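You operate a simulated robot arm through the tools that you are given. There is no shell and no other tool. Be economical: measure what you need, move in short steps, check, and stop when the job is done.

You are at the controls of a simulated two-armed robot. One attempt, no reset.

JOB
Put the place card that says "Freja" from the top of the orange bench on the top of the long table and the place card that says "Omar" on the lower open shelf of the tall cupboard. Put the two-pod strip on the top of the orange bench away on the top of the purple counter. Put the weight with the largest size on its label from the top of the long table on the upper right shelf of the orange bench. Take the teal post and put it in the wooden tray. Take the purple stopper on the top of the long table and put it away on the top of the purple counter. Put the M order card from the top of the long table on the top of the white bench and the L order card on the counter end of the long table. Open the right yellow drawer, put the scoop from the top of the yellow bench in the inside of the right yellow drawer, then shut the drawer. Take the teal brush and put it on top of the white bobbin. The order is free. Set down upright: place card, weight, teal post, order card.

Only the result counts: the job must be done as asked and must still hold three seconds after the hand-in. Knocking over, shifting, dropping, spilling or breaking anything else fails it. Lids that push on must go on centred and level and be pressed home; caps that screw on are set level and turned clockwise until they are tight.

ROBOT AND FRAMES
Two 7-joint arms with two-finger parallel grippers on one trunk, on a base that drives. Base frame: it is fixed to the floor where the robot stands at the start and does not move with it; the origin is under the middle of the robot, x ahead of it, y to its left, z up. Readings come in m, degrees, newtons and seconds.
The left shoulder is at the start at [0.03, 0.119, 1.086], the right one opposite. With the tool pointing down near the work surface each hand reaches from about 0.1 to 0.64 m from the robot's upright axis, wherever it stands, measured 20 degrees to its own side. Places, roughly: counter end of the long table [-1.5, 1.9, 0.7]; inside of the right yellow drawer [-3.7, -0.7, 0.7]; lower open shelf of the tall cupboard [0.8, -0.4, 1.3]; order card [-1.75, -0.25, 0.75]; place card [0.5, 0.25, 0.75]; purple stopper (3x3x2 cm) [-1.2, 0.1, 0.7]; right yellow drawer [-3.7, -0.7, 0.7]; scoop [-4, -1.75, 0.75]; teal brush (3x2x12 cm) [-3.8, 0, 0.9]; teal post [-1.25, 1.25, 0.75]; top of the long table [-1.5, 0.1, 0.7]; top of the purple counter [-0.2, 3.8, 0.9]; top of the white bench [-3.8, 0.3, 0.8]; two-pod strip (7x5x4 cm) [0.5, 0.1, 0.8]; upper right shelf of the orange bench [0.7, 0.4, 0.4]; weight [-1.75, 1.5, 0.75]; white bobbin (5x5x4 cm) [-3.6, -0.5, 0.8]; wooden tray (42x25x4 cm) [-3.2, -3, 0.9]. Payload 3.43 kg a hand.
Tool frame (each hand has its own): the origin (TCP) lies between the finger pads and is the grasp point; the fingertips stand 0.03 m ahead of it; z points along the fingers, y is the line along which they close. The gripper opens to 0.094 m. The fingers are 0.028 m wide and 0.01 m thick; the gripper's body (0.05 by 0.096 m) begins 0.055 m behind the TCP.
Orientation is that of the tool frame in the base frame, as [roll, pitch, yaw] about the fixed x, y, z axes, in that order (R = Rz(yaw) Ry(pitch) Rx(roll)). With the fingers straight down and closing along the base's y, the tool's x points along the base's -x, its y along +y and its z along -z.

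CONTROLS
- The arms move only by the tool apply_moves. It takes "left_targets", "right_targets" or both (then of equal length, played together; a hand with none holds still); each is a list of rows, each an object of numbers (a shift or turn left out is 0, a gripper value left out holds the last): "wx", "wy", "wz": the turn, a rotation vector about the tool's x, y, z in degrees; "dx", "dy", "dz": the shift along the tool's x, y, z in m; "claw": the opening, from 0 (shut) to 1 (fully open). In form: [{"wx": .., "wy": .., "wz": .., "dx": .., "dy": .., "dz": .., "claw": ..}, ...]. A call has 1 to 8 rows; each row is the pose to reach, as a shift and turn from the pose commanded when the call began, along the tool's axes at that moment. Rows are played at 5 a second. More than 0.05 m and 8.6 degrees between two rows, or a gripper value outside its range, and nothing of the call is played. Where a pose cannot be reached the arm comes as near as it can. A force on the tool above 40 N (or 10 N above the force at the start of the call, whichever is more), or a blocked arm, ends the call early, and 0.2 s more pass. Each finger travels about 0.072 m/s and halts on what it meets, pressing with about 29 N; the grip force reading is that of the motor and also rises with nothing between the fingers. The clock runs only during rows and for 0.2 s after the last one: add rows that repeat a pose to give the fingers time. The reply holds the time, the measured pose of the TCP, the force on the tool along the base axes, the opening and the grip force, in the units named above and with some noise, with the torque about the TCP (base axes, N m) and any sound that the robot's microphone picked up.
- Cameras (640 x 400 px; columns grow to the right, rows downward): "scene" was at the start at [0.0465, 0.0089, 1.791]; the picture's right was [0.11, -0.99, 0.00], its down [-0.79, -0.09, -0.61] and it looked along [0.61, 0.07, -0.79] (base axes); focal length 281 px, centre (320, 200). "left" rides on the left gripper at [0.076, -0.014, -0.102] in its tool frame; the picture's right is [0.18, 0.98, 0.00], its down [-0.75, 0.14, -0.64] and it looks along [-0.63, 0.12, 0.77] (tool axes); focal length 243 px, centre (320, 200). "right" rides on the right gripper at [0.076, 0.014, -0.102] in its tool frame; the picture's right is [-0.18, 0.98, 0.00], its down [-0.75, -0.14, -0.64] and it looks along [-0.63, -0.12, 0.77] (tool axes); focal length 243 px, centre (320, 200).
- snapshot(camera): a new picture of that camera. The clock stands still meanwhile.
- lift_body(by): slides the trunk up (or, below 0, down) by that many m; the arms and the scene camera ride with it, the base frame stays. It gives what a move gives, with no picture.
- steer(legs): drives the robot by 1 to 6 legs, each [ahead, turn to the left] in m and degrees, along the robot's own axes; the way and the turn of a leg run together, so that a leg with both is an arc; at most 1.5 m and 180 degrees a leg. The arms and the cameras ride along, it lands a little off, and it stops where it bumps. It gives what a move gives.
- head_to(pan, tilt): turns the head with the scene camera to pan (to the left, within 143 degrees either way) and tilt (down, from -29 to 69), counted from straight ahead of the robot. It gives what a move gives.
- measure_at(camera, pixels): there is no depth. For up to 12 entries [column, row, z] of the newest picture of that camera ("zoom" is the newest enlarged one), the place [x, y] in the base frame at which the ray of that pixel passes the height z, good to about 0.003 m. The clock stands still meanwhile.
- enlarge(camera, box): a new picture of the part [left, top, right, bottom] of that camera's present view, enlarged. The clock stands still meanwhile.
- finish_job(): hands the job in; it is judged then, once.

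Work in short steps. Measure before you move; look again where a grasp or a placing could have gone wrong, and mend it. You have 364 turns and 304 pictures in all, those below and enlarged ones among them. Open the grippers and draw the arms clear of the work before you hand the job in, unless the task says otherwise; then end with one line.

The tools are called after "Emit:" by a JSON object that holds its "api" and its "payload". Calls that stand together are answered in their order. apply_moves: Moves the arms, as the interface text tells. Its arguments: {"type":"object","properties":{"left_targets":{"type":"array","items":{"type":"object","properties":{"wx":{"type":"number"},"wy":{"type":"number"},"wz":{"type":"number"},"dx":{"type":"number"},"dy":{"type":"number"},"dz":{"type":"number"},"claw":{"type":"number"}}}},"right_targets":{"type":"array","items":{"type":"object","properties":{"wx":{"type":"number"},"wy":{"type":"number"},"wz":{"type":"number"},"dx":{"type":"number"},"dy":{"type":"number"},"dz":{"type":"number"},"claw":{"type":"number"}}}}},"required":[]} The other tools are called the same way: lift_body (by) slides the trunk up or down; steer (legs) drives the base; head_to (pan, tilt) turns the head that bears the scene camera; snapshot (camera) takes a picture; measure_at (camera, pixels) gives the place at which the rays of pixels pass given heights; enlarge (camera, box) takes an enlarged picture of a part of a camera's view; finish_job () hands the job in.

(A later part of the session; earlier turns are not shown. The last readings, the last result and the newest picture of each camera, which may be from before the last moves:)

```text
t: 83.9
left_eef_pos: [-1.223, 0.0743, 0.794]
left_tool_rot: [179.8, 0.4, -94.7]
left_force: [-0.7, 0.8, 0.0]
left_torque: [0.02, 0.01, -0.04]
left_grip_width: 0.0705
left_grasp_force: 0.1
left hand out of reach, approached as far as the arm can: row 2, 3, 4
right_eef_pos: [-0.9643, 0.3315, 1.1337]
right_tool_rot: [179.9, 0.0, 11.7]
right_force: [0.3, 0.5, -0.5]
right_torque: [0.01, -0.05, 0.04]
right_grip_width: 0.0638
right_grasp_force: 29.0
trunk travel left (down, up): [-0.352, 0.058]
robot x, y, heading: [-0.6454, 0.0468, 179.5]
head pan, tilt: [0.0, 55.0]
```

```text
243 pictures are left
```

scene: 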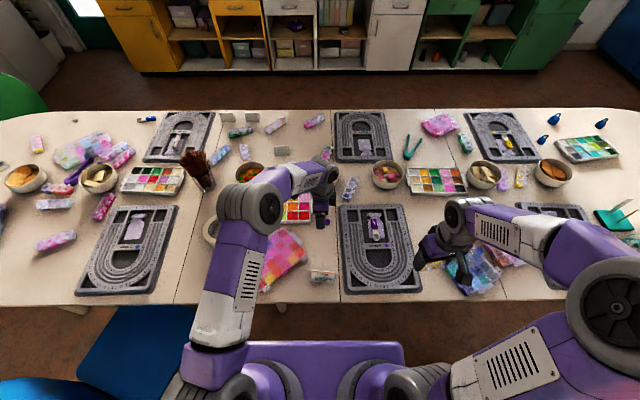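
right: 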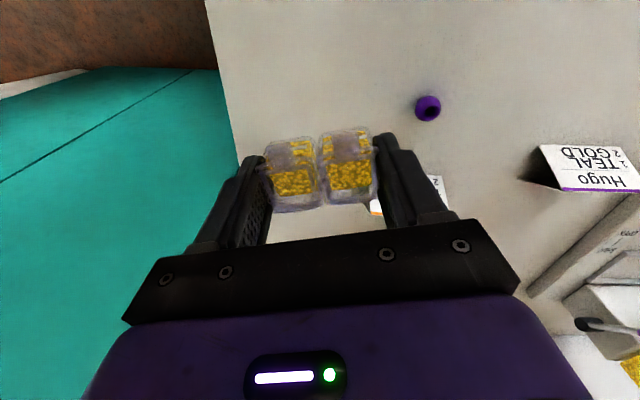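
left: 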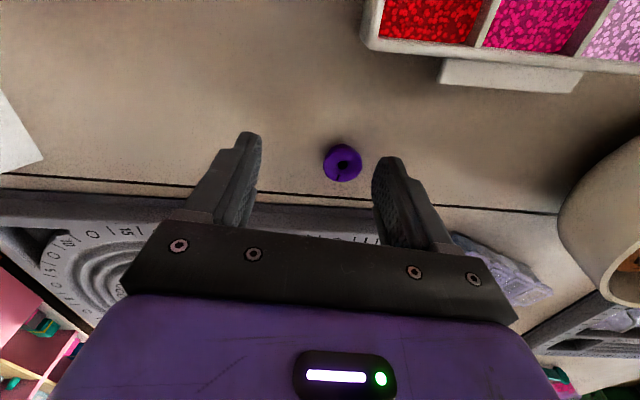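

I need 0.017 ahead and 0.016 down: drive 0.017 and lower the trunk 0.015 so reach is unaffected.

Emit:
{"api": "steer", "payload": {"legs": [[0.017, 0]]}}

Emit:
{"api": "lift_body", "payload": {"by": -0.015}}

Emit:
{"api": "snapshot", "payload": {"camera": "left"}}

```text
t: 84.7
left_eef_pos: [-1.2391, 0.0729, 0.7934]
left_tool_rot: [179.6, 0.4, -94.7]
left_force: [-0.9, -0.4, 0.4]
left_torque: [0.02, 0.02, 0.03]
left_grip_width: 0.0707
left_grasp_force: 0.0
right_eef_pos: [-0.9786, 0.3311, 1.1349]
right_tool_rot: [179.9, 0.1, 11.7]
right_force: [0.4, 0.5, -0.7]
right_torque: [-0.01, -0.02, 0.02]
right_grip_width: 0.064
right_grasp_force: 28.9
trunk travel left (down, up): [-0.352, 0.058]
robot x, y, heading: [-0.6626, 0.05, 179.3]
head pan, tilt: [0.0, 55.0]
```

```text
t: 85.3
left_eef_pos: [-1.2395, 0.0748, 0.7808]
left_tool_rot: [179.8, 0.4, -94.7]
left_force: [0.0, -0.1, -0.1]
left_torque: [0.0, 0.03, 0.02]
left_grip_width: 0.0704
left_grasp_force: 0.1
right_eef_pos: [-0.9809, 0.3302, 1.12]
right_tool_rot: [179.9, 0.0, 11.7]
right_force: [0.5, -0.1, 0.0]
right_torque: [-0.01, -0.04, 0.01]
right_grip_width: 0.0641
right_grasp_force: 28.8
trunk travel left (down, up): [-0.337, 0.073]
robot x, y, heading: [-0.6626, 0.0539, 179.7]
head pan, tilt: [0.0, 55.0]
```

```text
242 pictures are left
```

left: 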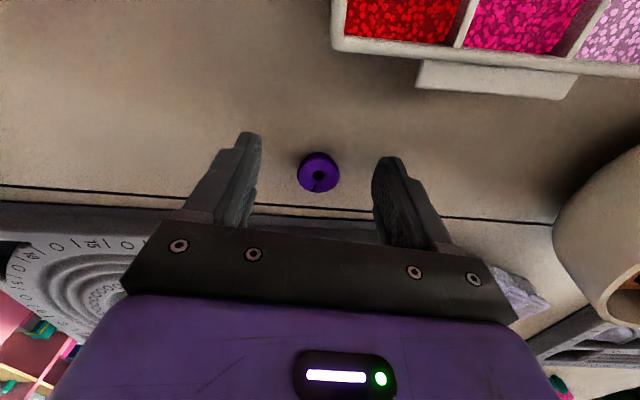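

Stopper lies between the pads. I close and then raise the trunk slightly.

Emit:
{"api": "apply_moves", "payload": {"left_targets": [{"claw": 0.4}, {"claw": 0.2}, {"claw": 0.0}, {"claw": 0.0}, {"claw": 0.0}]}}

Emit:
{"api": "lift_body", "payload": {"by": 0.06}}

Emit:
{"api": "snapshot", "payload": {"camera": "left"}}

```text
t: 86.5
left_eef_pos: [-1.2404, 0.0747, 0.7792]
left_tool_rot: [179.8, 0.4, -94.7]
left_force: [0.2, -0.1, 0.5]
left_torque: [0.0, 0.03, -0.03]
left_grip_width: 0.023
left_grasp_force: 29.0
right_eef_pos: [-0.981, 0.3306, 1.1182]
right_tool_rot: [179.9, -0.1, 11.7]
right_force: [0.7, -0.6, -0.5]
right_torque: [-0.01, -0.01, 0.01]
right_grip_width: 0.0639
right_grasp_force: 29.1
trunk travel left (down, up): [-0.337, 0.073]
robot x, y, heading: [-0.6635, 0.0476, 179.3]
head pan, tilt: [0.0, 55.0]
```

```text
t: 87.5
left_eef_pos: [-1.2398, 0.0754, 0.8392]
left_tool_rot: [179.7, 0.3, -94.8]
left_force: [-0.9, -0.5, 0.2]
left_torque: [0.0, -0.01, 0.01]
left_grip_width: 0.023
left_grasp_force: 29.1
right_eef_pos: [-0.981, 0.3319, 1.1796]
right_tool_rot: [179.9, 0.0, 11.7]
right_force: [-0.4, 0.0, -1.0]
right_torque: [0.0, -0.01, -0.01]
right_grip_width: 0.064
right_grasp_force: 29.1
trunk travel left (down, up): [-0.397, 0.013]
robot x, y, heading: [-0.6665, 0.0509, 179.4]
head pan, tilt: [0.0, 55.0]
```

```text
241 pictures are left
```

left: 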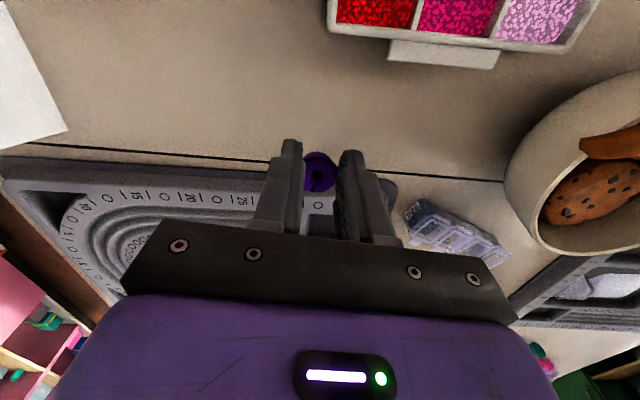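

Stopper held. I raise the left hand, back away from the table, turn to face +y and look along the aisle.

Emit:
{"api": "apply_moves", "payload": {"left_targets": [{"dz": -0.045}, {"dz": -0.09}, {"dz": -0.135}, {"dz": -0.18}]}}

Emit:
{"api": "steer", "payload": {"legs": [[-0.4, 0], [0, -90]]}}

Emit:
{"api": "head_to", "payload": {"pan": 0, "tilt": 35}}

Emit:
{"api": "snapshot", "payload": {"camera": "scene"}}

```text
t: 88.5
left_eef_pos: [-1.2369, 0.0724, 1.0189]
left_tool_rot: [179.7, 0.3, -94.7]
left_force: [0.3, -0.5, 0.3]
left_torque: [-0.07, -0.01, 0.01]
left_grip_width: 0.0231
left_grasp_force: 29.0
right_eef_pos: [-0.9799, 0.3315, 1.1795]
right_tool_rot: [179.9, 0.1, 11.7]
right_force: [-0.5, 1.4, -0.1]
right_torque: [0.0, 0.01, -0.02]
right_grip_width: 0.0639
right_grasp_force: 28.9
trunk travel left (down, up): [-0.397, 0.013]
robot x, y, heading: [-0.6641, 0.0509, 179.3]
head pan, tilt: [0.0, 55.0]
```

```text
t: 94.8
left_eef_pos: [-0.2435, 0.6207, 1.018]
left_tool_rot: [179.7, 0.4, 175.4]
left_force: [0.4, 0.2, 0.2]
left_torque: [0.03, 0.0, 0.01]
left_grip_width: 0.0227
left_grasp_force: 28.7
right_eef_pos: [0.0159, 0.3639, 1.1794]
right_tool_rot: [179.9, 0.0, -78.2]
right_force: [-0.9, -0.1, 0.0]
right_torque: [0.04, 0.02, 0.0]
right_grip_width: 0.0639
right_grasp_force: 29.2
trunk travel left (down, up): [-0.397, 0.013]
robot x, y, heading: [-0.2659, 0.0459, 89.8]
head pan, tilt: [0.0, 55.0]
```

```text
t: 95.7
left_eef_pos: [-0.2443, 0.6209, 1.0175]
left_tool_rot: [179.7, 0.4, 175.4]
left_force: [-0.1, 0.5, -0.3]
left_torque: [-0.02, -0.02, -0.02]
left_grip_width: 0.0238
left_grasp_force: 28.9
right_eef_pos: [0.0148, 0.3636, 1.1786]
right_tool_rot: [179.9, 0.1, -78.2]
right_force: [0.2, -0.5, -0.3]
right_torque: [0.03, 0.0, -0.02]
right_grip_width: 0.0638
right_grasp_force: 28.8
trunk travel left (down, up): [-0.397, 0.013]
robot x, y, heading: [-0.2665, 0.0446, 89.5]
head pan, tilt: [0.0, 35.0]
```

```text
240 pictures are left
```

scene: 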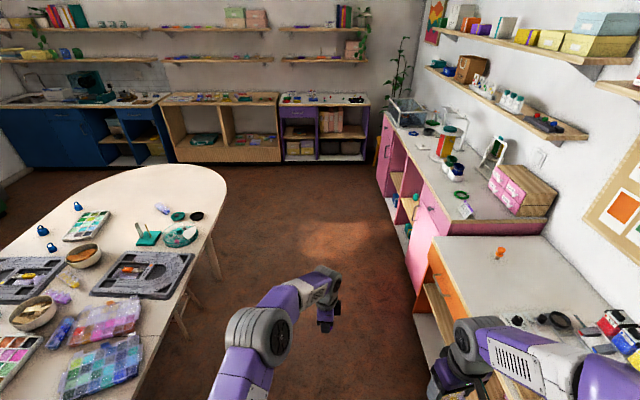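

The aisle is clear to the purple counter straight ahead. I drive 2.55 m and look.

Emit:
{"api": "steer", "payload": {"legs": [[1.4, 0], [1.15, 0]]}}

Emit:
{"api": "head_to", "payload": {"pan": 0, "tilt": 48}}

Emit:
{"api": "snapshot", "payload": {"camera": "scene"}}

```text
t: 108.0
left_eef_pos: [-0.2507, 3.1431, 1.0186]
left_tool_rot: [179.7, 0.4, 176.0]
left_force: [0.1, 0.0, 0.1]
left_torque: [-0.04, 0.0, -0.01]
left_grip_width: 0.0245
left_grasp_force: 28.3
right_eef_pos: [0.0107, 2.8887, 1.1796]
right_tool_rot: [179.8, 0.0, -77.5]
right_force: [0.5, 0.0, -0.6]
right_torque: [-0.02, 0.03, 0.0]
right_grip_width: 0.0639
right_grasp_force: 29.5
trunk travel left (down, up): [-0.397, 0.013]
robot x, y, heading: [-0.2688, 2.5702, 90.0]
head pan, tilt: [0.0, 35.0]
```

```text
t: 108.7
left_eef_pos: [-0.2509, 3.1426, 1.0178]
left_tool_rot: [179.7, 0.4, 176.0]
left_force: [-0.7, -0.6, 0.6]
left_torque: [-0.02, 0.0, 0.01]
left_grip_width: 0.0246
left_grasp_force: 28.8
right_eef_pos: [0.0114, 2.889, 1.1788]
right_tool_rot: [179.9, 0.0, -77.6]
right_force: [-0.3, -0.1, 0.3]
right_torque: [0.01, 0.0, 0.0]
right_grip_width: 0.064
right_grasp_force: 29.5
trunk travel left (down, up): [-0.397, 0.013]
robot x, y, heading: [-0.2674, 2.5676, 90.1]
head pan, tilt: [0.0, 48.0]
```

```text
239 pictures are left
```

scene: 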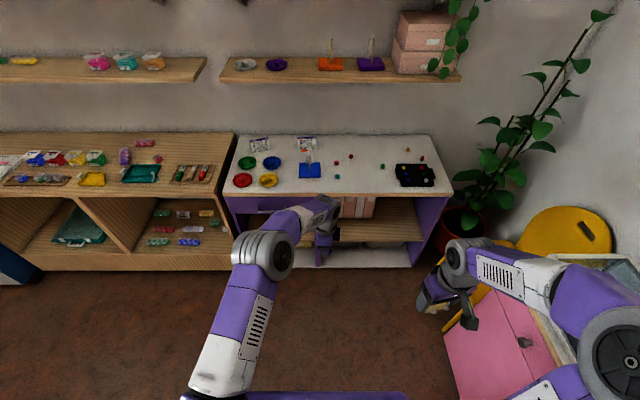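

Emit:
{"api": "measure_at", "payload": {"camera": "scene", "pixels": [[232, 195, 0.9], [450, 192, 0.9], [340, 193, 0.9], [340, 136, 0.9], [320, 183, 0.9], [380, 185, 0.9], [445, 330, 0.5], [350, 165, 0.9]]}}

Emit:
{"api": "enlarge", "payload": {"camera": "scene", "box": [220, 125, 460, 275]}}

```text
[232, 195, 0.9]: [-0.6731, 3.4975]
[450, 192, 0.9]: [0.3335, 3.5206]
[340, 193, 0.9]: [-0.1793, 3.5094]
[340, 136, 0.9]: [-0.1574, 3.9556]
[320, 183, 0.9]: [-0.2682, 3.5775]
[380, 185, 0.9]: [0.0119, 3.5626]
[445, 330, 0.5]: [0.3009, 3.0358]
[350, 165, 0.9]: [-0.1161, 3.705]
```

```text
2.67 times, centred on (340, 200) of scene
```

zoom: 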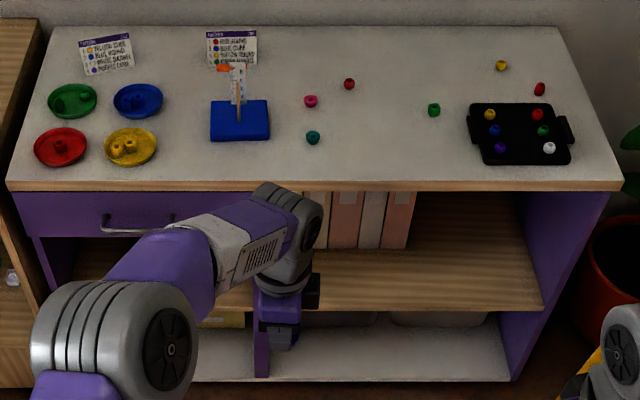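

Free area: stopper → about (−0.28, 3.56), pods → about (−0.05, 3.59). I drive 0.46 ahead.

Emit:
{"api": "steer", "payload": {"legs": [[0.46, 0]]}}

Emit:
{"api": "head_to", "payload": {"pan": 0, "tilt": 60}}

Emit:
{"api": "snapshot", "payload": {"camera": "scene"}}

Emit:
{"api": "snapshot", "payload": {"camera": "left"}}

```text
t: 111.5
left_eef_pos: [-0.2507, 3.6034, 1.0169]
left_tool_rot: [179.7, 0.4, 175.9]
left_force: [0.4, 0.2, 0.2]
left_torque: [0.01, -0.01, 0.02]
left_grip_width: 0.0241
left_grasp_force: 29.2
right_eef_pos: [0.0099, 3.3476, 1.1794]
right_tool_rot: [179.9, 0.0, -77.7]
right_force: [-0.1, -0.7, -0.8]
right_torque: [-0.01, -0.03, 0.02]
right_grip_width: 0.064
right_grasp_force: 29.4
trunk travel left (down, up): [-0.397, 0.013]
robot x, y, heading: [-0.2682, 3.0305, 90.2]
head pan, tilt: [0.0, 48.0]
```

```text
t: 112.2
left_eef_pos: [-0.2513, 3.6016, 1.0198]
left_tool_rot: [179.8, 0.4, 175.9]
left_force: [1.2, -0.5, 0.0]
left_torque: [0.01, 0.0, 0.0]
left_grip_width: 0.0245
left_grasp_force: 28.9
right_eef_pos: [0.0102, 3.3478, 1.1789]
right_tool_rot: [179.9, 0.0, -77.7]
right_force: [1.4, -0.6, -0.3]
right_torque: [0.0, -0.01, 0.01]
right_grip_width: 0.0641
right_grasp_force: 28.8
trunk travel left (down, up): [-0.397, 0.013]
robot x, y, heading: [-0.2633, 3.0316, 90.0]
head pan, tilt: [0.0, 60.0]
```

```text
237 pictures are left
```

scene: 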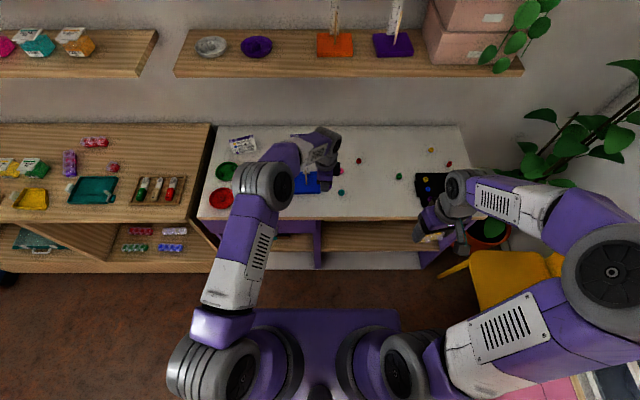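

```text
236 pictures are left
```

left: 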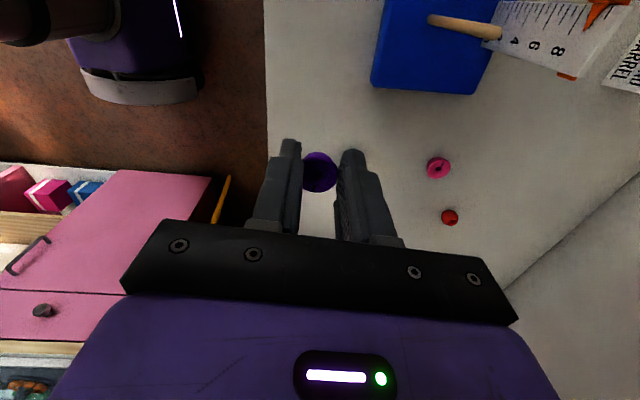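

Emit:
{"api": "measure_at", "payload": {"camera": "left", "pixels": [[438, 168, 0.86], [438, 168, 0.92], [449, 217, 0.86], [449, 217, 0.92], [372, 88, 0.9], [265, 60, 0.9], [475, 94, 0.9]]}}

Emit:
{"api": "measure_at", "payload": {"camera": "scene", "pixels": [[340, 171, 0.86], [340, 171, 0.92], [359, 161, 0.86], [359, 161, 0.92], [341, 192, 0.9], [399, 177, 0.9], [415, 200, 0.9], [320, 220, 0.9]]}}

```text
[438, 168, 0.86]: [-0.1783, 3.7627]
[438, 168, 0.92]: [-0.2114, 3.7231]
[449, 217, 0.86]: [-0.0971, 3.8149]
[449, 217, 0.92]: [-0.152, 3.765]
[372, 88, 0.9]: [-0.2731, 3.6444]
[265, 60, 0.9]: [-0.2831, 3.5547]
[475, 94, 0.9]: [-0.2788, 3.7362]
```

```text
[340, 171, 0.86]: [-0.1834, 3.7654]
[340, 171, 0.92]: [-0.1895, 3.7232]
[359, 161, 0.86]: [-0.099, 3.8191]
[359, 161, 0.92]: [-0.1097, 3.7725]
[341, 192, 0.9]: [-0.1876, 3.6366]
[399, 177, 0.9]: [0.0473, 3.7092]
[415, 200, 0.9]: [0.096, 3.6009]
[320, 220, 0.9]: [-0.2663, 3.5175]
```

Counter top ≈0.86; block front-right corner ≈(−0.265, 3.66). Directly below the hand is free, so I lower the stopper there in steps.

Emit:
{"api": "apply_moves", "payload": {"left_targets": [{"dz": 0.045, "dx": -0.005}, {"dz": 0.085, "dx": -0.01}, {"dz": 0.108, "dx": -0.01}, {"dz": 0.114, "dx": -0.01}, {"dz": 0.12, "dx": -0.01}]}}

Emit:
{"api": "snapshot", "payload": {"camera": "left"}}

```text
t: 113.4
left_eef_pos: [-0.2408, 3.6039, 0.8995]
left_tool_rot: [179.6, 0.4, 175.9]
left_force: [0.4, -0.7, 4.7]
left_torque: [-0.03, -0.01, 0.01]
left_grip_width: 0.0242
left_grasp_force: 28.8
right_eef_pos: [0.0097, 3.3469, 1.1791]
right_tool_rot: [179.9, 0.1, -77.6]
right_force: [-0.5, 0.0, -0.4]
right_torque: [0.0, 0.0, 0.03]
right_grip_width: 0.0642
right_grasp_force: 29.2
trunk travel left (down, up): [-0.397, 0.013]
robot x, y, heading: [-0.2677, 3.028, 90.1]
head pan, tilt: [0.0, 60.0]
```

```text
235 pictures are left
```

left: 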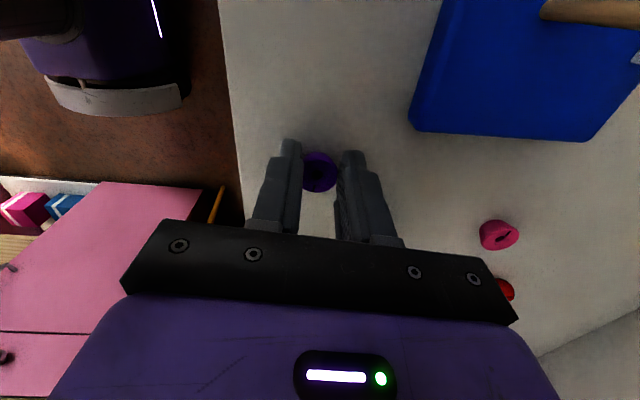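

Light contact. I open and rise.

Emit:
{"api": "apply_moves", "payload": {"left_targets": [{"claw": 0.4}, {"claw": 0.5}, {"claw": 0.5}, {"dz": -0.04}, {"dz": -0.08}, {"dz": -0.12}, {"dz": -0.16}]}}

Emit:
{"api": "snapshot", "payload": {"camera": "left"}}

```text
t: 115.0
left_eef_pos: [-0.2414, 3.6007, 1.058]
left_tool_rot: [179.6, 0.4, 176.0]
left_force: [0.7, 0.7, -0.8]
left_torque: [-0.01, 0.01, 0.01]
left_grip_width: 0.047
left_grasp_force: 0.1
right_eef_pos: [0.0099, 3.3471, 1.179]
right_tool_rot: [180.0, 0.1, -77.8]
right_force: [0.2, -0.2, 0.4]
right_torque: [0.02, -0.01, -0.02]
right_grip_width: 0.064
right_grasp_force: 28.4
trunk travel left (down, up): [-0.397, 0.013]
robot x, y, heading: [-0.2674, 3.0296, 90.2]
head pan, tilt: [0.0, 60.0]
```

```text
234 pictures are left
```

left: 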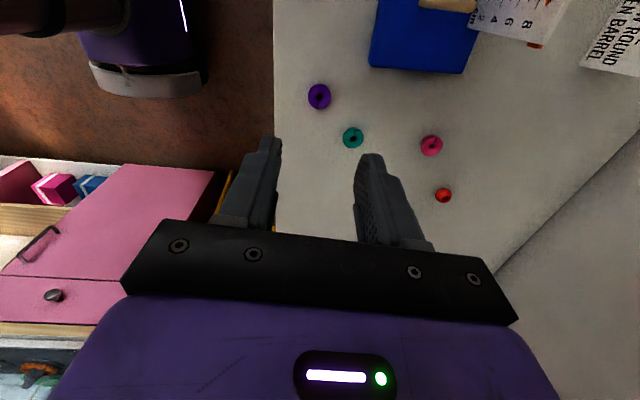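

Stopper is down at (319,97), upright. Left hand retreats; right hand moves over (−0.06, 3.605) and lowers to z≈0.94.

Emit:
{"api": "apply_moves", "payload": {"left_targets": [{"dz": -0.03, "dy": -0.03}, {"dz": -0.04, "dx": 0.02, "dy": -0.065}, {"dz": -0.04, "dx": 0.045, "dy": -0.1}, {"dz": -0.04, "dx": 0.07, "dy": -0.135}, {"dz": -0.04, "dx": 0.1, "dy": -0.17}, {"dz": -0.04, "dx": 0.13, "dy": -0.2}], "right_targets": [{"dx": 0, "dy": 0}, {"dx": -0.045, "dy": 0.002}, {"dx": -0.09, "dy": 0.005}, {"dx": -0.135, "dy": 0.008}, {"dx": -0.18, "dy": 0.01}, {"dx": -0.225, "dy": 0.0134}]}}

Emit:
{"api": "apply_moves", "payload": {"right_targets": [{"dx": -0.02, "dz": 0.04}, {"dx": -0.042, "dz": 0.08}, {"dx": -0.042, "dz": 0.12}, {"dx": -0.042, "dz": 0.16}, {"dx": -0.042, "dz": 0.2}, {"dx": -0.042, "dz": 0.24}]}}

Emit:
{"api": "snapshot", "payload": {"camera": "right"}}

Emit:
{"api": "snapshot", "payload": {"camera": "scene"}}

```text
t: 116.4
left_eef_pos: [-0.3863, 3.412, 1.0943]
left_tool_rot: [179.7, 0.4, 176.0]
left_force: [0.1, 0.0, 0.7]
left_torque: [0.02, -0.03, 0.01]
left_grip_width: 0.0471
left_grasp_force: 0.0
right_eef_pos: [-0.0527, 3.5659, 1.1804]
right_tool_rot: [179.9, -0.1, -77.6]
right_force: [-0.4, -0.4, 0.0]
right_torque: [-0.04, -0.01, -0.01]
right_grip_width: 0.0638
right_grasp_force: 29.3
trunk travel left (down, up): [-0.397, 0.013]
robot x, y, heading: [-0.2695, 3.0303, 90.2]
head pan, tilt: [0.0, 60.0]
```

```text
t: 117.8
left_eef_pos: [-0.3863, 3.4128, 1.0954]
left_tool_rot: [179.7, 0.4, 175.9]
left_force: [0.4, -0.4, 0.6]
left_torque: [-0.01, 0.0, -0.03]
left_grip_width: 0.0468
left_grasp_force: 0.0
right_eef_pos: [-0.0605, 3.6063, 0.9384]
right_tool_rot: [179.9, 0.0, -77.7]
right_force: [0.0, 0.5, -0.7]
right_torque: [-0.01, 0.01, -0.03]
right_grip_width: 0.0642
right_grasp_force: 28.6
trunk travel left (down, up): [-0.397, 0.013]
robot x, y, heading: [-0.2713, 3.0288, 90.1]
head pan, tilt: [0.0, 60.0]
```

```text
233 pictures are left
```

right: 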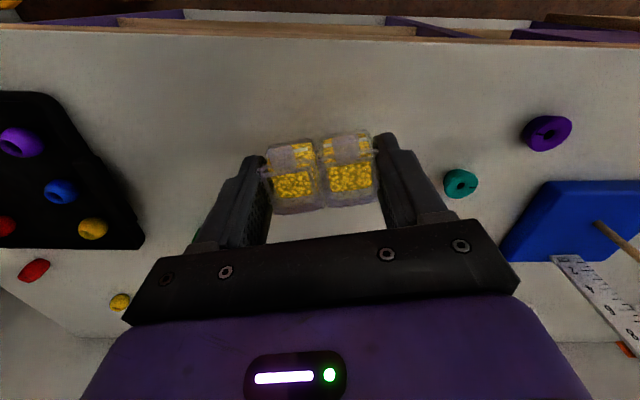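

```text
232 pictures are left
```

scene: 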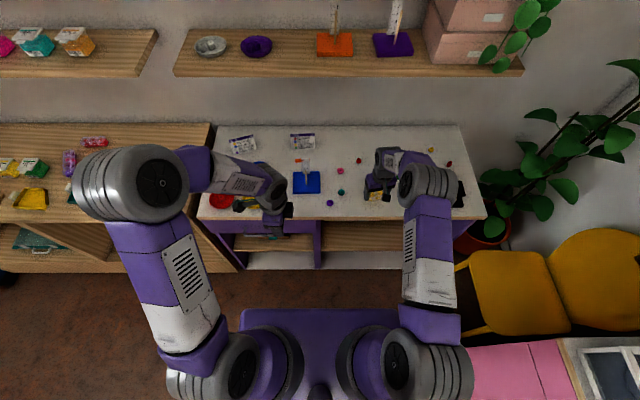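

Clear. I lower the pods in steps to contact.

Emit:
{"api": "apply_moves", "payload": {"right_targets": [{"dz": 0.02}, {"dz": 0.033}, {"dz": 0.038}, {"dz": 0.042}]}}

```text
t: 118.8
left_eef_pos: [-0.3869, 3.4124, 1.0964]
left_tool_rot: [179.7, 0.5, 175.9]
left_force: [-0.2, -0.2, -0.5]
left_torque: [0.03, 0.02, -0.01]
left_grip_width: 0.0474
left_grasp_force: 0.1
right_eef_pos: [-0.0591, 3.6058, 0.8979]
right_tool_rot: [179.9, 0.0, -77.7]
right_force: [0.1, -0.1, -0.3]
right_torque: [-0.04, -0.02, -0.03]
right_grip_width: 0.0641
right_grasp_force: 29.0
trunk travel left (down, up): [-0.397, 0.013]
robot x, y, heading: [-0.268, 3.0304, 90.1]
head pan, tilt: [0.0, 60.0]
```

Emit:
{"api": "apply_moves", "payload": {"right_targets": [{"dz": 0.003}, {"dz": 0.006}]}}

```text
t: 119.4
left_eef_pos: [-0.386, 3.411, 1.097]
left_tool_rot: [179.5, 0.4, 175.9]
left_force: [0.3, 0.1, 0.9]
left_torque: [0.02, 0.02, -0.01]
left_grip_width: 0.0472
left_grasp_force: 0.1
right_eef_pos: [-0.0602, 3.6064, 0.8952]
right_tool_rot: [180.0, 0.4, -77.7]
right_force: [0.0, -5.6, 29.4]
right_torque: [-0.39, 0.05, 0.02]
right_grip_width: 0.0643
right_grasp_force: 29.1
trunk travel left (down, up): [-0.397, 0.013]
robot x, y, heading: [-0.267, 3.0297, 90.2]
head pan, tilt: [0.0, 60.0]
```

Contact. I ease 2 mm up, open, and rise.

Emit:
{"api": "apply_moves", "payload": {"right_targets": [{"dz": -0.003}, {"dz": -0.003, "claw": 0.85}, {"dz": -0.003, "claw": 1.0}, {"dz": -0.003, "claw": 1.0}, {"dz": -0.045}, {"dz": -0.09}, {"dz": -0.135}, {"dz": -0.18}]}}

Emit:
{"api": "snapshot", "payload": {"camera": "right"}}

```text
t: 121.2
left_eef_pos: [-0.3861, 3.4125, 1.0957]
left_tool_rot: [179.7, 0.4, 176.0]
left_force: [0.0, -0.5, -0.3]
left_torque: [0.01, -0.01, -0.02]
left_grip_width: 0.0468
left_grasp_force: 0.0
right_eef_pos: [-0.0601, 3.6046, 1.0724]
right_tool_rot: [179.9, 0.0, -77.6]
right_force: [0.1, 0.1, -0.5]
right_torque: [-0.01, 0.0, -0.02]
right_grip_width: 0.0939
right_grasp_force: 0.2
trunk travel left (down, up): [-0.397, 0.013]
robot x, y, heading: [-0.2695, 3.0301, 90.0]
head pan, tilt: [0.0, 60.0]
```

```text
231 pictures are left
```

right: 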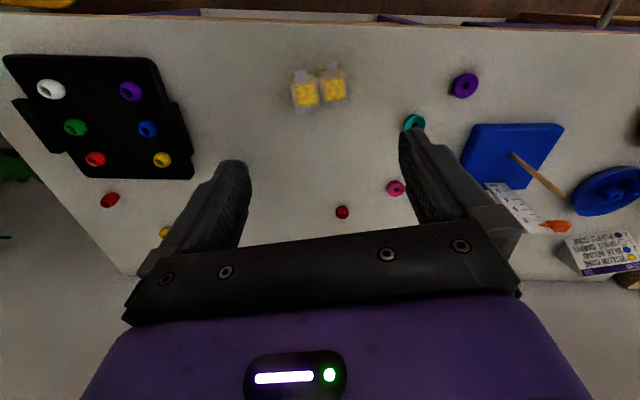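

Pods are placed well. I draw the right hand back and drive around the north end toward the west side of the long table, looking first.

Emit:
{"api": "apply_moves", "payload": {"right_targets": [{"dx": 0.045, "dz": -0.02}, {"dx": 0.09, "dz": -0.04}, {"dx": 0.135, "dz": -0.06}, {"dx": 0.18, "dz": -0.08}, {"dx": 0.22, "dz": -0.1}]}}

Emit:
{"api": "snapshot", "payload": {"camera": "scene"}}

Emit:
{"api": "steer", "payload": {"legs": [[-0.15, 0], [0, 90]]}}

Emit:
{"api": "head_to", "payload": {"pan": 15, "tilt": 35}}

Emit:
{"api": "snapshot", "payload": {"camera": "scene"}}

```text
t: 122.4
left_eef_pos: [-0.3858, 3.4111, 1.098]
left_tool_rot: [179.6, 0.3, 175.9]
left_force: [0.0, 0.0, 0.5]
left_torque: [-0.01, -0.01, -0.02]
left_grip_width: 0.0469
left_grasp_force: 0.1
right_eef_pos: [-0.0133, 3.3887, 1.1693]
right_tool_rot: [179.9, 0.1, -77.7]
right_force: [-0.8, -0.5, -0.1]
right_torque: [0.0, 0.01, -0.02]
right_grip_width: 0.094
right_grasp_force: 0.0
trunk travel left (down, up): [-0.397, 0.013]
robot x, y, heading: [-0.2688, 3.0286, 90.3]
head pan, tilt: [0.0, 60.0]
```

```text
230 pictures are left
```

scene: 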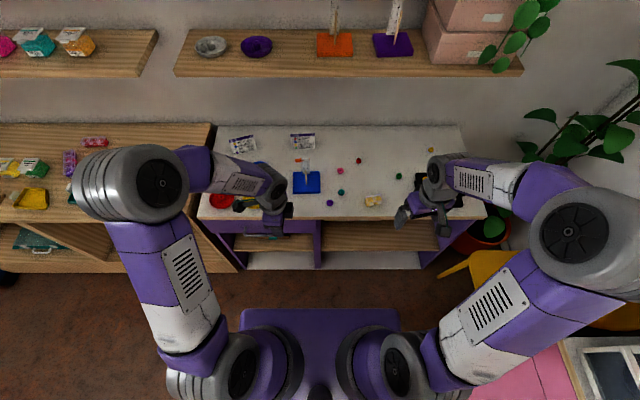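

```text
t: 127.6
left_eef_pos: [-0.6536, 2.7622, 1.0954]
left_tool_rot: [179.7, 0.3, -94.3]
left_force: [0.7, 0.3, 0.2]
left_torque: [0.04, -0.02, 0.02]
left_grip_width: 0.0469
left_grasp_force: 0.1
right_eef_pos: [-0.6304, 3.135, 1.1706]
right_tool_rot: [-180.0, 0.0, 12.0]
right_force: [0.1, 0.8, -0.3]
right_torque: [-0.01, -0.01, 0.02]
right_grip_width: 0.0939
right_grasp_force: 0.0
trunk travel left (down, up): [-0.397, 0.013]
robot x, y, heading: [-0.2698, 2.8805, 179.6]
head pan, tilt: [0.0, 60.0]
```

```text
t: 128.5
left_eef_pos: [-0.6543, 2.7627, 1.0964]
left_tool_rot: [179.8, 0.4, -94.2]
left_force: [0.0, -0.3, -1.4]
left_torque: [0.01, -0.01, 0.0]
left_grip_width: 0.0472
left_grasp_force: 0.1
right_eef_pos: [-0.63, 3.1344, 1.1707]
right_tool_rot: [179.9, 0.1, 12.2]
right_force: [0.1, 0.4, 0.9]
right_torque: [-0.02, 0.03, 0.0]
right_grip_width: 0.094
right_grasp_force: 0.0
trunk travel left (down, up): [-0.397, 0.013]
robot x, y, heading: [-0.2688, 2.8795, 180.0]
head pan, tilt: [15.0, 35.0]
```

```text
229 pictures are left
```

scene: 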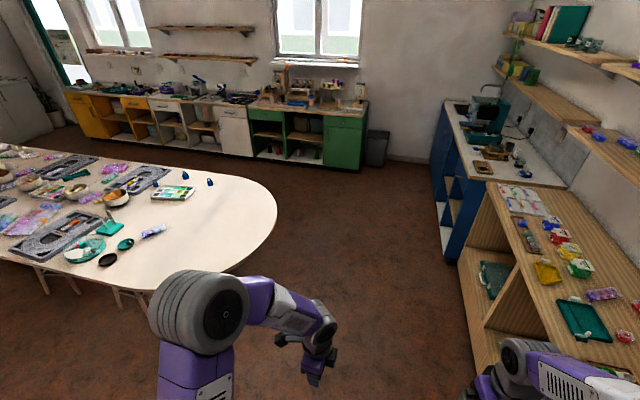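

Lane clear. I drive round the north end to the west side at about (−2.6, 1.45), facing east.

Emit:
{"api": "steer", "payload": {"legs": [[1.2, 0], [1.15, 0], [0, 90], [1.4, 0], [0, 90]]}}

Emit:
{"api": "head_to", "payload": {"pan": 0, "tilt": 45}}

Emit:
{"api": "snapshot", "payload": {"camera": "scene"}}

```text
t: 154.4
left_eef_pos: [-2.2724, 1.5999, 1.0952]
left_tool_rot: [179.8, 0.4, 86.0]
left_force: [-0.3, 0.4, 0.2]
left_torque: [0.03, -0.01, 0.01]
left_grip_width: 0.0471
left_grasp_force: 0.0
right_eef_pos: [-2.2919, 1.2268, 1.1687]
right_tool_rot: [-180.0, 0.1, -167.6]
right_force: [-0.2, -0.2, 0.9]
right_torque: [-0.01, 0.01, 0.01]
right_grip_width: 0.0941
right_grasp_force: 0.0
trunk travel left (down, up): [-0.397, 0.013]
robot x, y, heading: [-2.654, 1.4842, 0.4]
head pan, tilt: [15.0, 35.0]
```

```text
t: 155.2
left_eef_pos: [-2.2718, 1.6001, 1.096]
left_tool_rot: [179.7, 0.4, 86.0]
left_force: [-0.1, 0.1, -0.5]
left_torque: [0.0, -0.01, 0.0]
left_grip_width: 0.0471
left_grasp_force: 0.0
right_eef_pos: [-2.2929, 1.2276, 1.1697]
right_tool_rot: [-180.0, 0.1, -167.7]
right_force: [-0.3, 0.6, -0.4]
right_torque: [0.01, 0.0, 0.01]
right_grip_width: 0.0937
right_grasp_force: 0.1
trunk travel left (down, up): [-0.397, 0.013]
robot x, y, heading: [-2.6541, 1.4819, 0.2]
head pan, tilt: [0.0, 45.0]
```

```text
228 pictures are left
```

scene: 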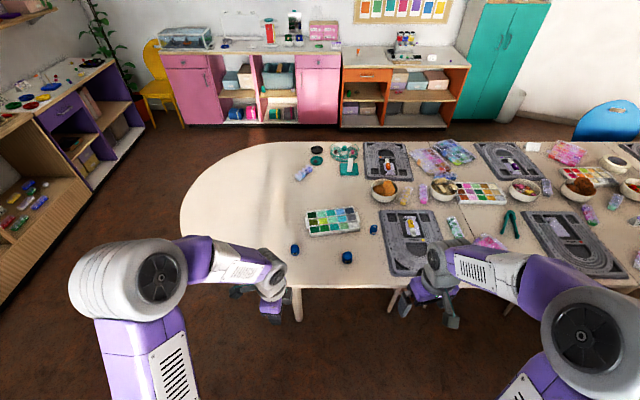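

I zoom in on the three weights.

Emit:
{"api": "enlarge", "payload": {"camera": "scene", "box": [270, 200, 430, 290]}}

Emit:
{"api": "enlarge", "payload": {"camera": "scene", "box": [330, 30, 480, 130]}}

```text
4.00 times, centred on (350, 245) of scene
```

zoom: 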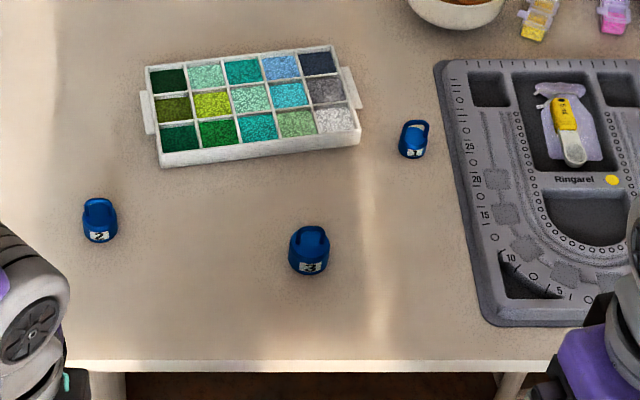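

```text
4.00 times, centred on (405, 80) of scene
```

zoom: 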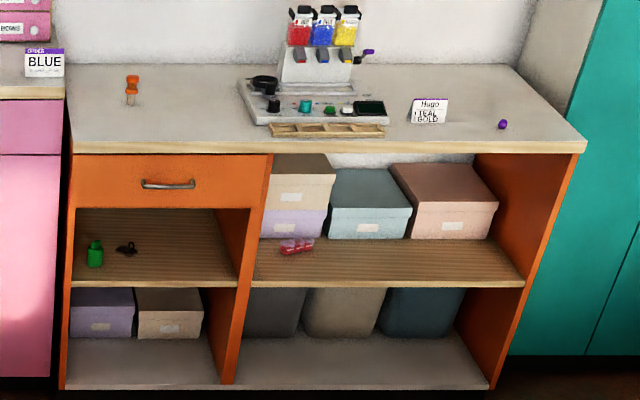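

Emit:
{"api": "enlarge", "payload": {"camera": "scene", "box": [336, 250, 360, 270]}}

Emit:
{"api": "enlarge", "payload": {"camera": "scene", "box": [284, 240, 308, 260]}}

Emit:
{"api": "enlarge", "payload": {"camera": "scene", "box": [362, 220, 386, 240]}}

```text
16.00 times, centred on (348, 260) of scene
```

zoom: 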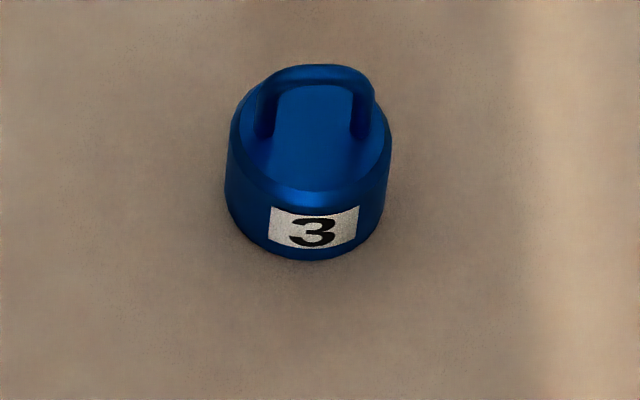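

```text
16.00 times, centred on (296, 250) of scene
```

zoom: 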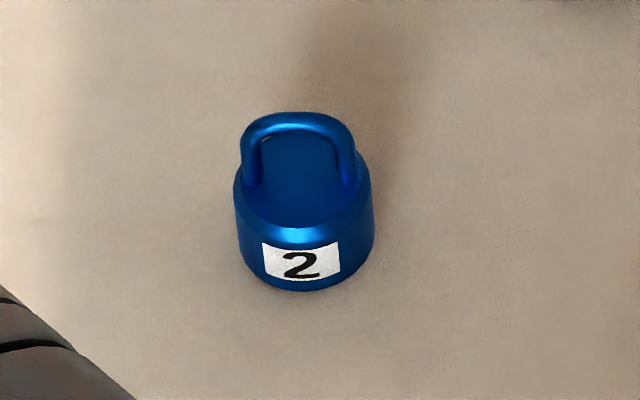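

```text
16.00 times, centred on (374, 230) of scene
```

zoom: 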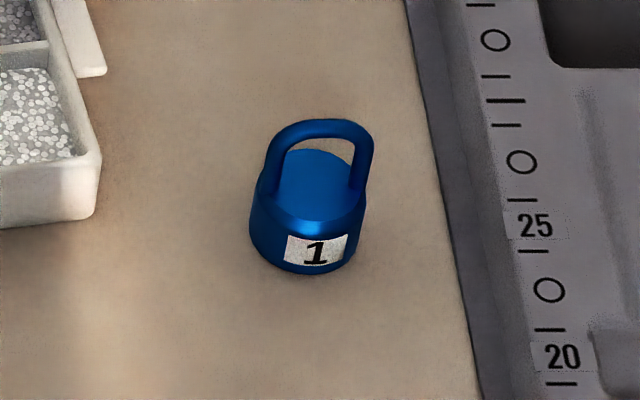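

Weight "3" is the largest, at scene (347,261). I measure it and the table edge.

Emit:
{"api": "measure_at", "payload": {"camera": "scene", "pixels": [[348, 265, 0.745], [347, 260, 0.77], [347, 255, 0.81], [340, 262, 0.76], [354, 262, 0.76], [330, 292, 0.745], [376, 258, 0.75], [322, 238, 0.75], [296, 252, 0.765]]}}

```text
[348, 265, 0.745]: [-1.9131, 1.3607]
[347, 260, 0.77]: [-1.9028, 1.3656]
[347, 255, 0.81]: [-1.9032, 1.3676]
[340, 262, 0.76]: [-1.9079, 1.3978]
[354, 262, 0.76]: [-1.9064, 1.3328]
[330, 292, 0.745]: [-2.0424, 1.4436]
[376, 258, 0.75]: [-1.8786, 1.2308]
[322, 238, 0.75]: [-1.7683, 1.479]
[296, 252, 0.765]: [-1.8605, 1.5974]
```

Weight centre ≈(−1.885, 1.365). I drive ahead 0.2, square up the right hand and tilt it 40° forward.

Emit:
{"api": "steer", "payload": {"legs": [[0.2, 0]]}}

Emit:
{"api": "apply_moves", "payload": {"right_targets": [{"wz": 6}, {"wz": 12}]}}

Emit:
{"api": "apply_moves", "payload": {"right_targets": [{"wy": -8, "dz": 0.02}, {"wy": -16, "dz": 0.05}, {"wy": -24, "dz": 0.08}, {"wy": -32, "dz": 0.11}, {"wy": -40, "dz": 0.13, "dy": 0.02}]}}

Emit:
{"api": "snapshot", "payload": {"camera": "right"}}

Emit:
{"api": "snapshot", "payload": {"camera": "scene"}}

```text
t: 156.8
left_eef_pos: [-2.0736, 1.6016, 1.0963]
left_tool_rot: [179.7, 0.5, 86.1]
left_force: [-0.2, 0.7, -0.1]
left_torque: [0.01, 0.03, 0.0]
left_grip_width: 0.0468
left_grasp_force: 0.1
right_eef_pos: [-2.093, 1.2293, 1.1695]
right_tool_rot: [179.8, 0.0, -167.5]
right_force: [0.8, 0.5, -0.4]
right_torque: [-0.02, 0.03, 0.04]
right_grip_width: 0.0939
right_grasp_force: 0.0
trunk travel left (down, up): [-0.397, 0.013]
robot x, y, heading: [-2.4586, 1.4824, -0.1]
head pan, tilt: [0.0, 45.0]
```

```text
t: 157.4
left_eef_pos: [-2.0725, 1.6013, 1.0953]
left_tool_rot: [179.7, 0.4, 86.1]
left_force: [0.4, 0.4, 0.5]
left_torque: [0.03, 0.01, -0.02]
left_grip_width: 0.0471
left_grasp_force: 0.0
right_eef_pos: [-2.0931, 1.2299, 1.1694]
right_tool_rot: [179.8, 0.0, -179.5]
right_force: [0.7, 0.7, -0.3]
right_torque: [-0.02, -0.01, -0.03]
right_grip_width: 0.0939
right_grasp_force: 0.0
trunk travel left (down, up): [-0.397, 0.013]
robot x, y, heading: [-2.4555, 1.4863, 0.4]
head pan, tilt: [0.0, 45.0]
```

```text
t: 158.6
left_eef_pos: [-2.0733, 1.6036, 1.095]
left_tool_rot: [179.8, 0.4, 86.0]
left_force: [0.6, 0.7, 0.0]
left_torque: [-0.02, 0.01, -0.03]
left_grip_width: 0.0472
left_grasp_force: 0.1
right_eef_pos: [-2.0743, 1.244, 1.0324]
right_tool_rot: [-179.9, 39.9, -179.5]
right_force: [0.8, 0.8, 0.2]
right_torque: [-0.07, 0.04, -0.05]
right_grip_width: 0.0942
right_grasp_force: 0.0
right hand out of reach, approached as far as the arm can: row 4, 5
trunk travel left (down, up): [-0.397, 0.013]
robot x, y, heading: [-2.454, 1.4838, 0.4]
head pan, tilt: [0.0, 45.0]
```

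```text
222 pictures are left
```

right: 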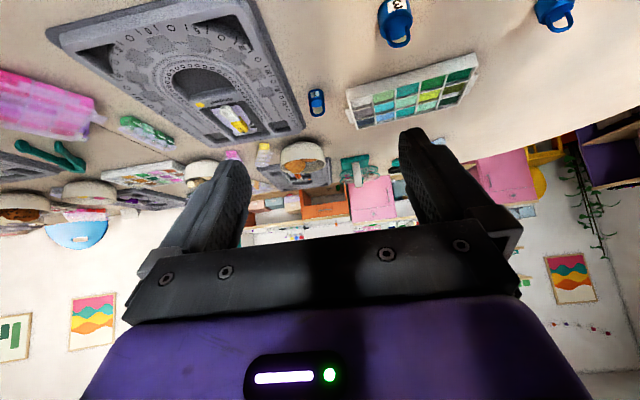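

```text
221 pictures are left
```

scene: 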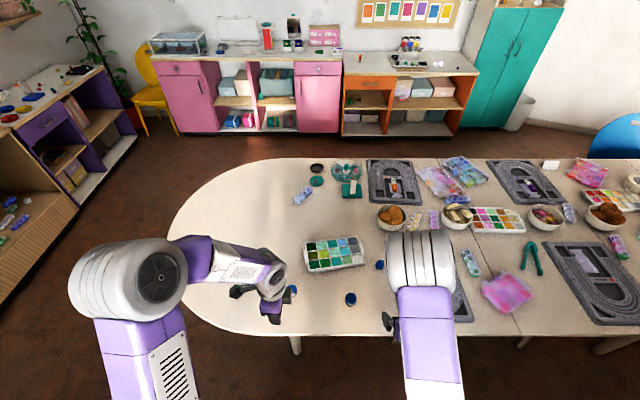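

Emit:
{"api": "measure_at", "payload": {"camera": "right", "pixels": [[395, 18, 0.77], [395, 12, 0.76], [396, 38, 0.8]]}}

Emit:
{"api": "enlarge", "payload": {"camera": "scene", "box": [320, 280, 384, 320]}}

```text
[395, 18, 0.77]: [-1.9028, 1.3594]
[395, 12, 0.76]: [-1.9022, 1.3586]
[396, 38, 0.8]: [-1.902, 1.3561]
```

```text
10.00 times, centred on (352, 300) of scene
```

zoom: 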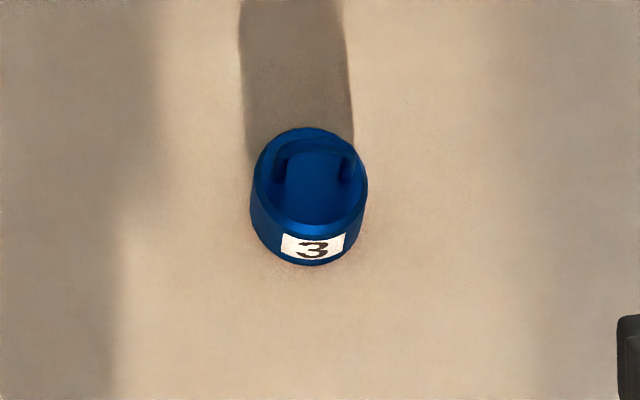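

Emit:
{"api": "measure_at", "payload": {"camera": "zoom", "pixels": [[300, 265, 0.745], [310, 180, 0.78], [252, 190, 0.775], [368, 190, 0.775], [315, 145, 0.81], [310, 128, 0.785]]}}

```text
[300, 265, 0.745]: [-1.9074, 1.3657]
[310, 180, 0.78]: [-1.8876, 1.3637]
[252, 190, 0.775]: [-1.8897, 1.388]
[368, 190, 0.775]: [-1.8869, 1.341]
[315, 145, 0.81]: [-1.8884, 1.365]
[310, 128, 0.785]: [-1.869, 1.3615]
```

Weight centre (−1.886, 1.3645), radius 0.0235. I move to the pre-grasp point.

Emit:
{"api": "apply_moves", "payload": {"right_targets": [{"dx": 0.004, "dy": 0.02, "dz": 0.034}, {"dx": 0.008, "dy": 0.04, "dz": 0.069}, {"dx": 0.012, "dy": 0.06, "dz": 0.103}, {"dx": 0.016, "dy": 0.08, "dz": 0.138}, {"dx": 0.02, "dy": 0.1, "dz": 0.172}, {"dx": 0.0246, "dy": 0.12, "dz": 0.2066}, {"dx": 0.0246, "dy": 0.12, "dz": 0.2066}]}}

Emit:
{"api": "snapshot", "payload": {"camera": "right"}}

```text
t: 160.2
left_eef_pos: [-2.075, 1.6012, 1.0956]
left_tool_rot: [179.7, 0.4, 86.1]
left_force: [0.9, 0.0, -0.3]
left_torque: [-0.03, -0.03, 0.02]
left_grip_width: 0.0472
left_grasp_force: 0.1
right_eef_pos: [-1.9606, 1.3632, 0.8583]
right_tool_rot: [179.9, 40.0, -179.6]
right_force: [-0.5, -0.2, 0.0]
right_torque: [-0.01, 0.01, 0.02]
right_grip_width: 0.0939
right_grasp_force: 0.1
trunk travel left (down, up): [-0.397, 0.013]
robot x, y, heading: [-2.4535, 1.4836, 0.5]
head pan, tilt: [0.0, 45.0]
```

```text
219 pictures are left
```

right: 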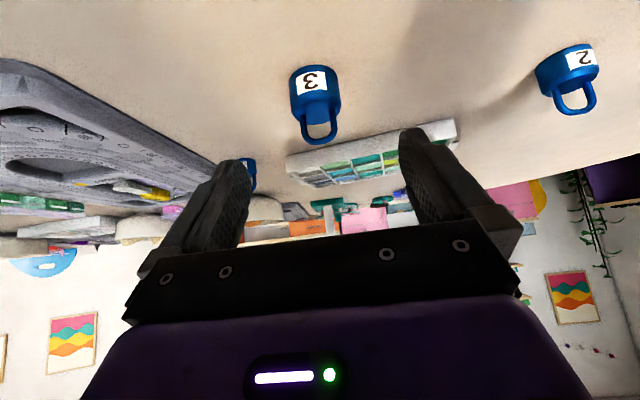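

Aligned. I advance 0.1 m along the fingers.

Emit:
{"api": "apply_moves", "payload": {"right_targets": [{"dz": 0.04}, {"dz": 0.08}, {"dz": 0.1}, {"dz": 0.1}]}}

Emit:
{"api": "snapshot", "payload": {"camera": "right"}}

```text
t: 161.2
left_eef_pos: [-2.0735, 1.6008, 1.0969]
left_tool_rot: [179.7, 0.4, 86.1]
left_force: [0.1, -0.5, 0.3]
left_torque: [0.0, 0.01, -0.02]
left_grip_width: 0.047
left_grasp_force: 0.0
right_eef_pos: [-1.8971, 1.3648, 0.7822]
right_tool_rot: [179.9, 40.1, -179.6]
right_force: [-0.3, -0.1, 0.1]
right_torque: [0.01, -0.03, 0.0]
right_grip_width: 0.0939
right_grasp_force: 0.1
trunk travel left (down, up): [-0.397, 0.013]
robot x, y, heading: [-2.4566, 1.4843, 0.4]
head pan, tilt: [0.0, 45.0]
```

```text
218 pictures are left
```

right: 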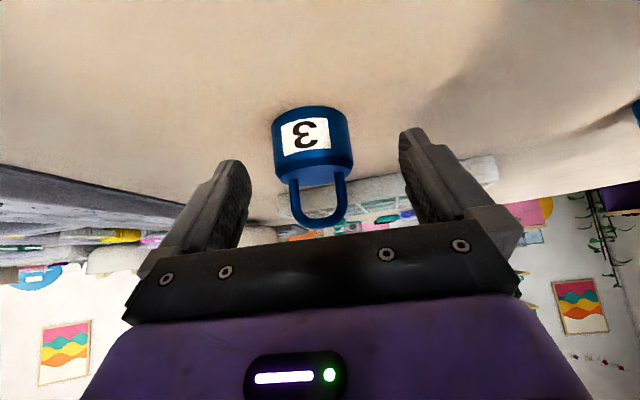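

Emit:
{"api": "apply_moves", "payload": {"right_targets": [{"dx": -0.0046, "dz": 0.0039}, {"dx": -0.0046, "dz": 0.0039, "claw": 0.7}, {"dx": -0.0046, "dz": 0.0039, "claw": 0.4}, {"dx": -0.0046, "dz": 0.0039, "claw": 0.0}, {"dx": -0.0046, "dz": 0.0039, "claw": 0.0}]}}

Emit:
{"api": "apply_moves", "payload": {"right_targets": [{"dx": -0.019, "dz": -0.023}, {"dx": -0.039, "dz": -0.046}, {"dx": -0.058, "dz": -0.069}, {"dx": -0.077, "dz": -0.092}]}}

Emit:
{"api": "snapshot", "payload": {"camera": "right"}}

```text
t: 162.4
left_eef_pos: [-2.0738, 1.6024, 1.0968]
left_tool_rot: [179.7, 0.4, 86.0]
left_force: [0.1, 0.4, 0.3]
left_torque: [-0.04, 0.01, -0.03]
left_grip_width: 0.0471
left_grasp_force: 0.1
right_eef_pos: [-1.8917, 1.3642, 0.7812]
right_tool_rot: [179.9, 40.0, -179.6]
right_force: [0.6, -1.4, -0.2]
right_torque: [-0.14, -0.02, 0.0]
right_grip_width: 0.0453
right_grasp_force: 29.0
trunk travel left (down, up): [-0.397, 0.013]
robot x, y, heading: [-2.4563, 1.484, 0.4]
head pan, tilt: [0.0, 45.0]
```

```text
t: 163.4
left_eef_pos: [-2.0736, 1.6013, 1.0965]
left_tool_rot: [179.7, 0.4, 86.1]
left_force: [0.4, 0.2, -0.5]
left_torque: [0.01, 0.02, 0.0]
left_grip_width: 0.0472
left_grasp_force: 0.0
right_eef_pos: [-1.8913, 1.364, 0.9018]
right_tool_rot: [179.9, 39.8, -179.6]
right_force: [0.6, 0.7, -4.0]
right_torque: [0.01, 0.02, -0.04]
right_grip_width: 0.0452
right_grasp_force: 28.9
trunk travel left (down, up): [-0.397, 0.013]
robot x, y, heading: [-2.4564, 1.4783, 0.5]
head pan, tilt: [0.0, 45.0]
```

```text
217 pictures are left
```

right: 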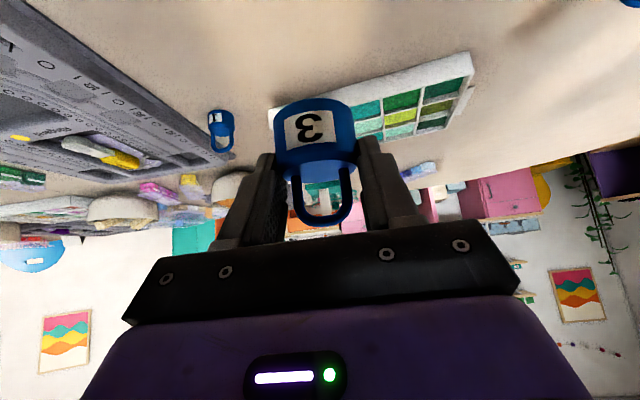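

Held (4 N). I raise and retract the right hand, then drive south along the west side toward the order cards.

Emit:
{"api": "apply_moves", "payload": {"right_targets": [{"dx": -0.001, "dy": -0.017, "dz": -0.043}, {"dx": -0.002, "dy": -0.033, "dz": -0.085}, {"dx": -0.003, "dy": -0.05, "dz": -0.128}, {"dx": -0.004, "dy": -0.067, "dz": -0.17}, {"dx": -0.005, "dy": -0.083, "dz": -0.213}, {"dx": -0.006, "dy": -0.1, "dz": -0.256}]}}

Emit:
{"api": "steer", "payload": {"legs": [[-0.2, 0], [0, -90], [1.45, 0], [0, 90]]}}

Emit:
{"api": "snapshot", "payload": {"camera": "scene"}}

```text
t: 164.8
left_eef_pos: [-2.0759, 1.6004, 1.0971]
left_tool_rot: [179.5, 0.4, 86.1]
left_force: [-0.3, 0.9, 0.0]
left_torque: [-0.01, 0.0, -0.01]
left_grip_width: 0.047
left_grasp_force: 0.1
right_eef_pos: [-2.0522, 1.2618, 1.1036]
right_tool_rot: [179.7, 40.0, -179.6]
right_force: [0.1, -0.9, -3.1]
right_torque: [0.01, 0.0, 0.02]
right_grip_width: 0.0452
right_grasp_force: 28.6
trunk travel left (down, up): [-0.397, 0.013]
robot x, y, heading: [-2.4555, 1.4823, 0.0]
head pan, tilt: [0.0, 45.0]
```

```text
t: 180.8
left_eef_pos: [-2.2772, 0.1609, 1.0955]
left_tool_rot: [179.7, 0.4, 86.0]
left_force: [-0.9, -0.5, 0.5]
left_torque: [-0.03, 0.01, 0.02]
left_grip_width: 0.0469
left_grasp_force: 0.0
right_eef_pos: [-2.254, -0.1775, 1.1027]
right_tool_rot: [179.9, 40.0, -179.7]
right_force: [0.4, 0.2, -3.5]
right_torque: [0.0, 0.02, -0.01]
right_grip_width: 0.0452
right_grasp_force: 28.4
trunk travel left (down, up): [-0.397, 0.013]
robot x, y, heading: [-2.6605, 0.0456, 0.5]
head pan, tilt: [0.0, 45.0]
```

```text
216 pictures are left
```

scene: 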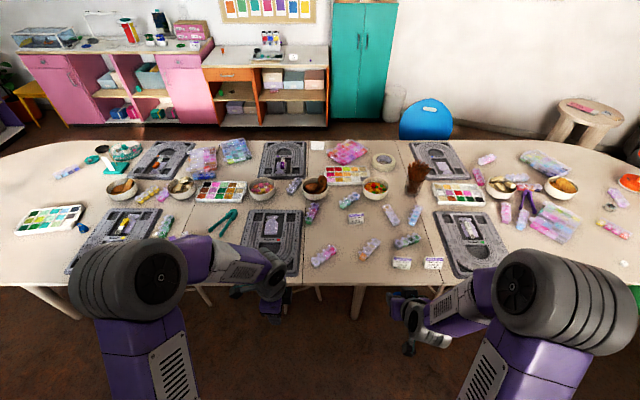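

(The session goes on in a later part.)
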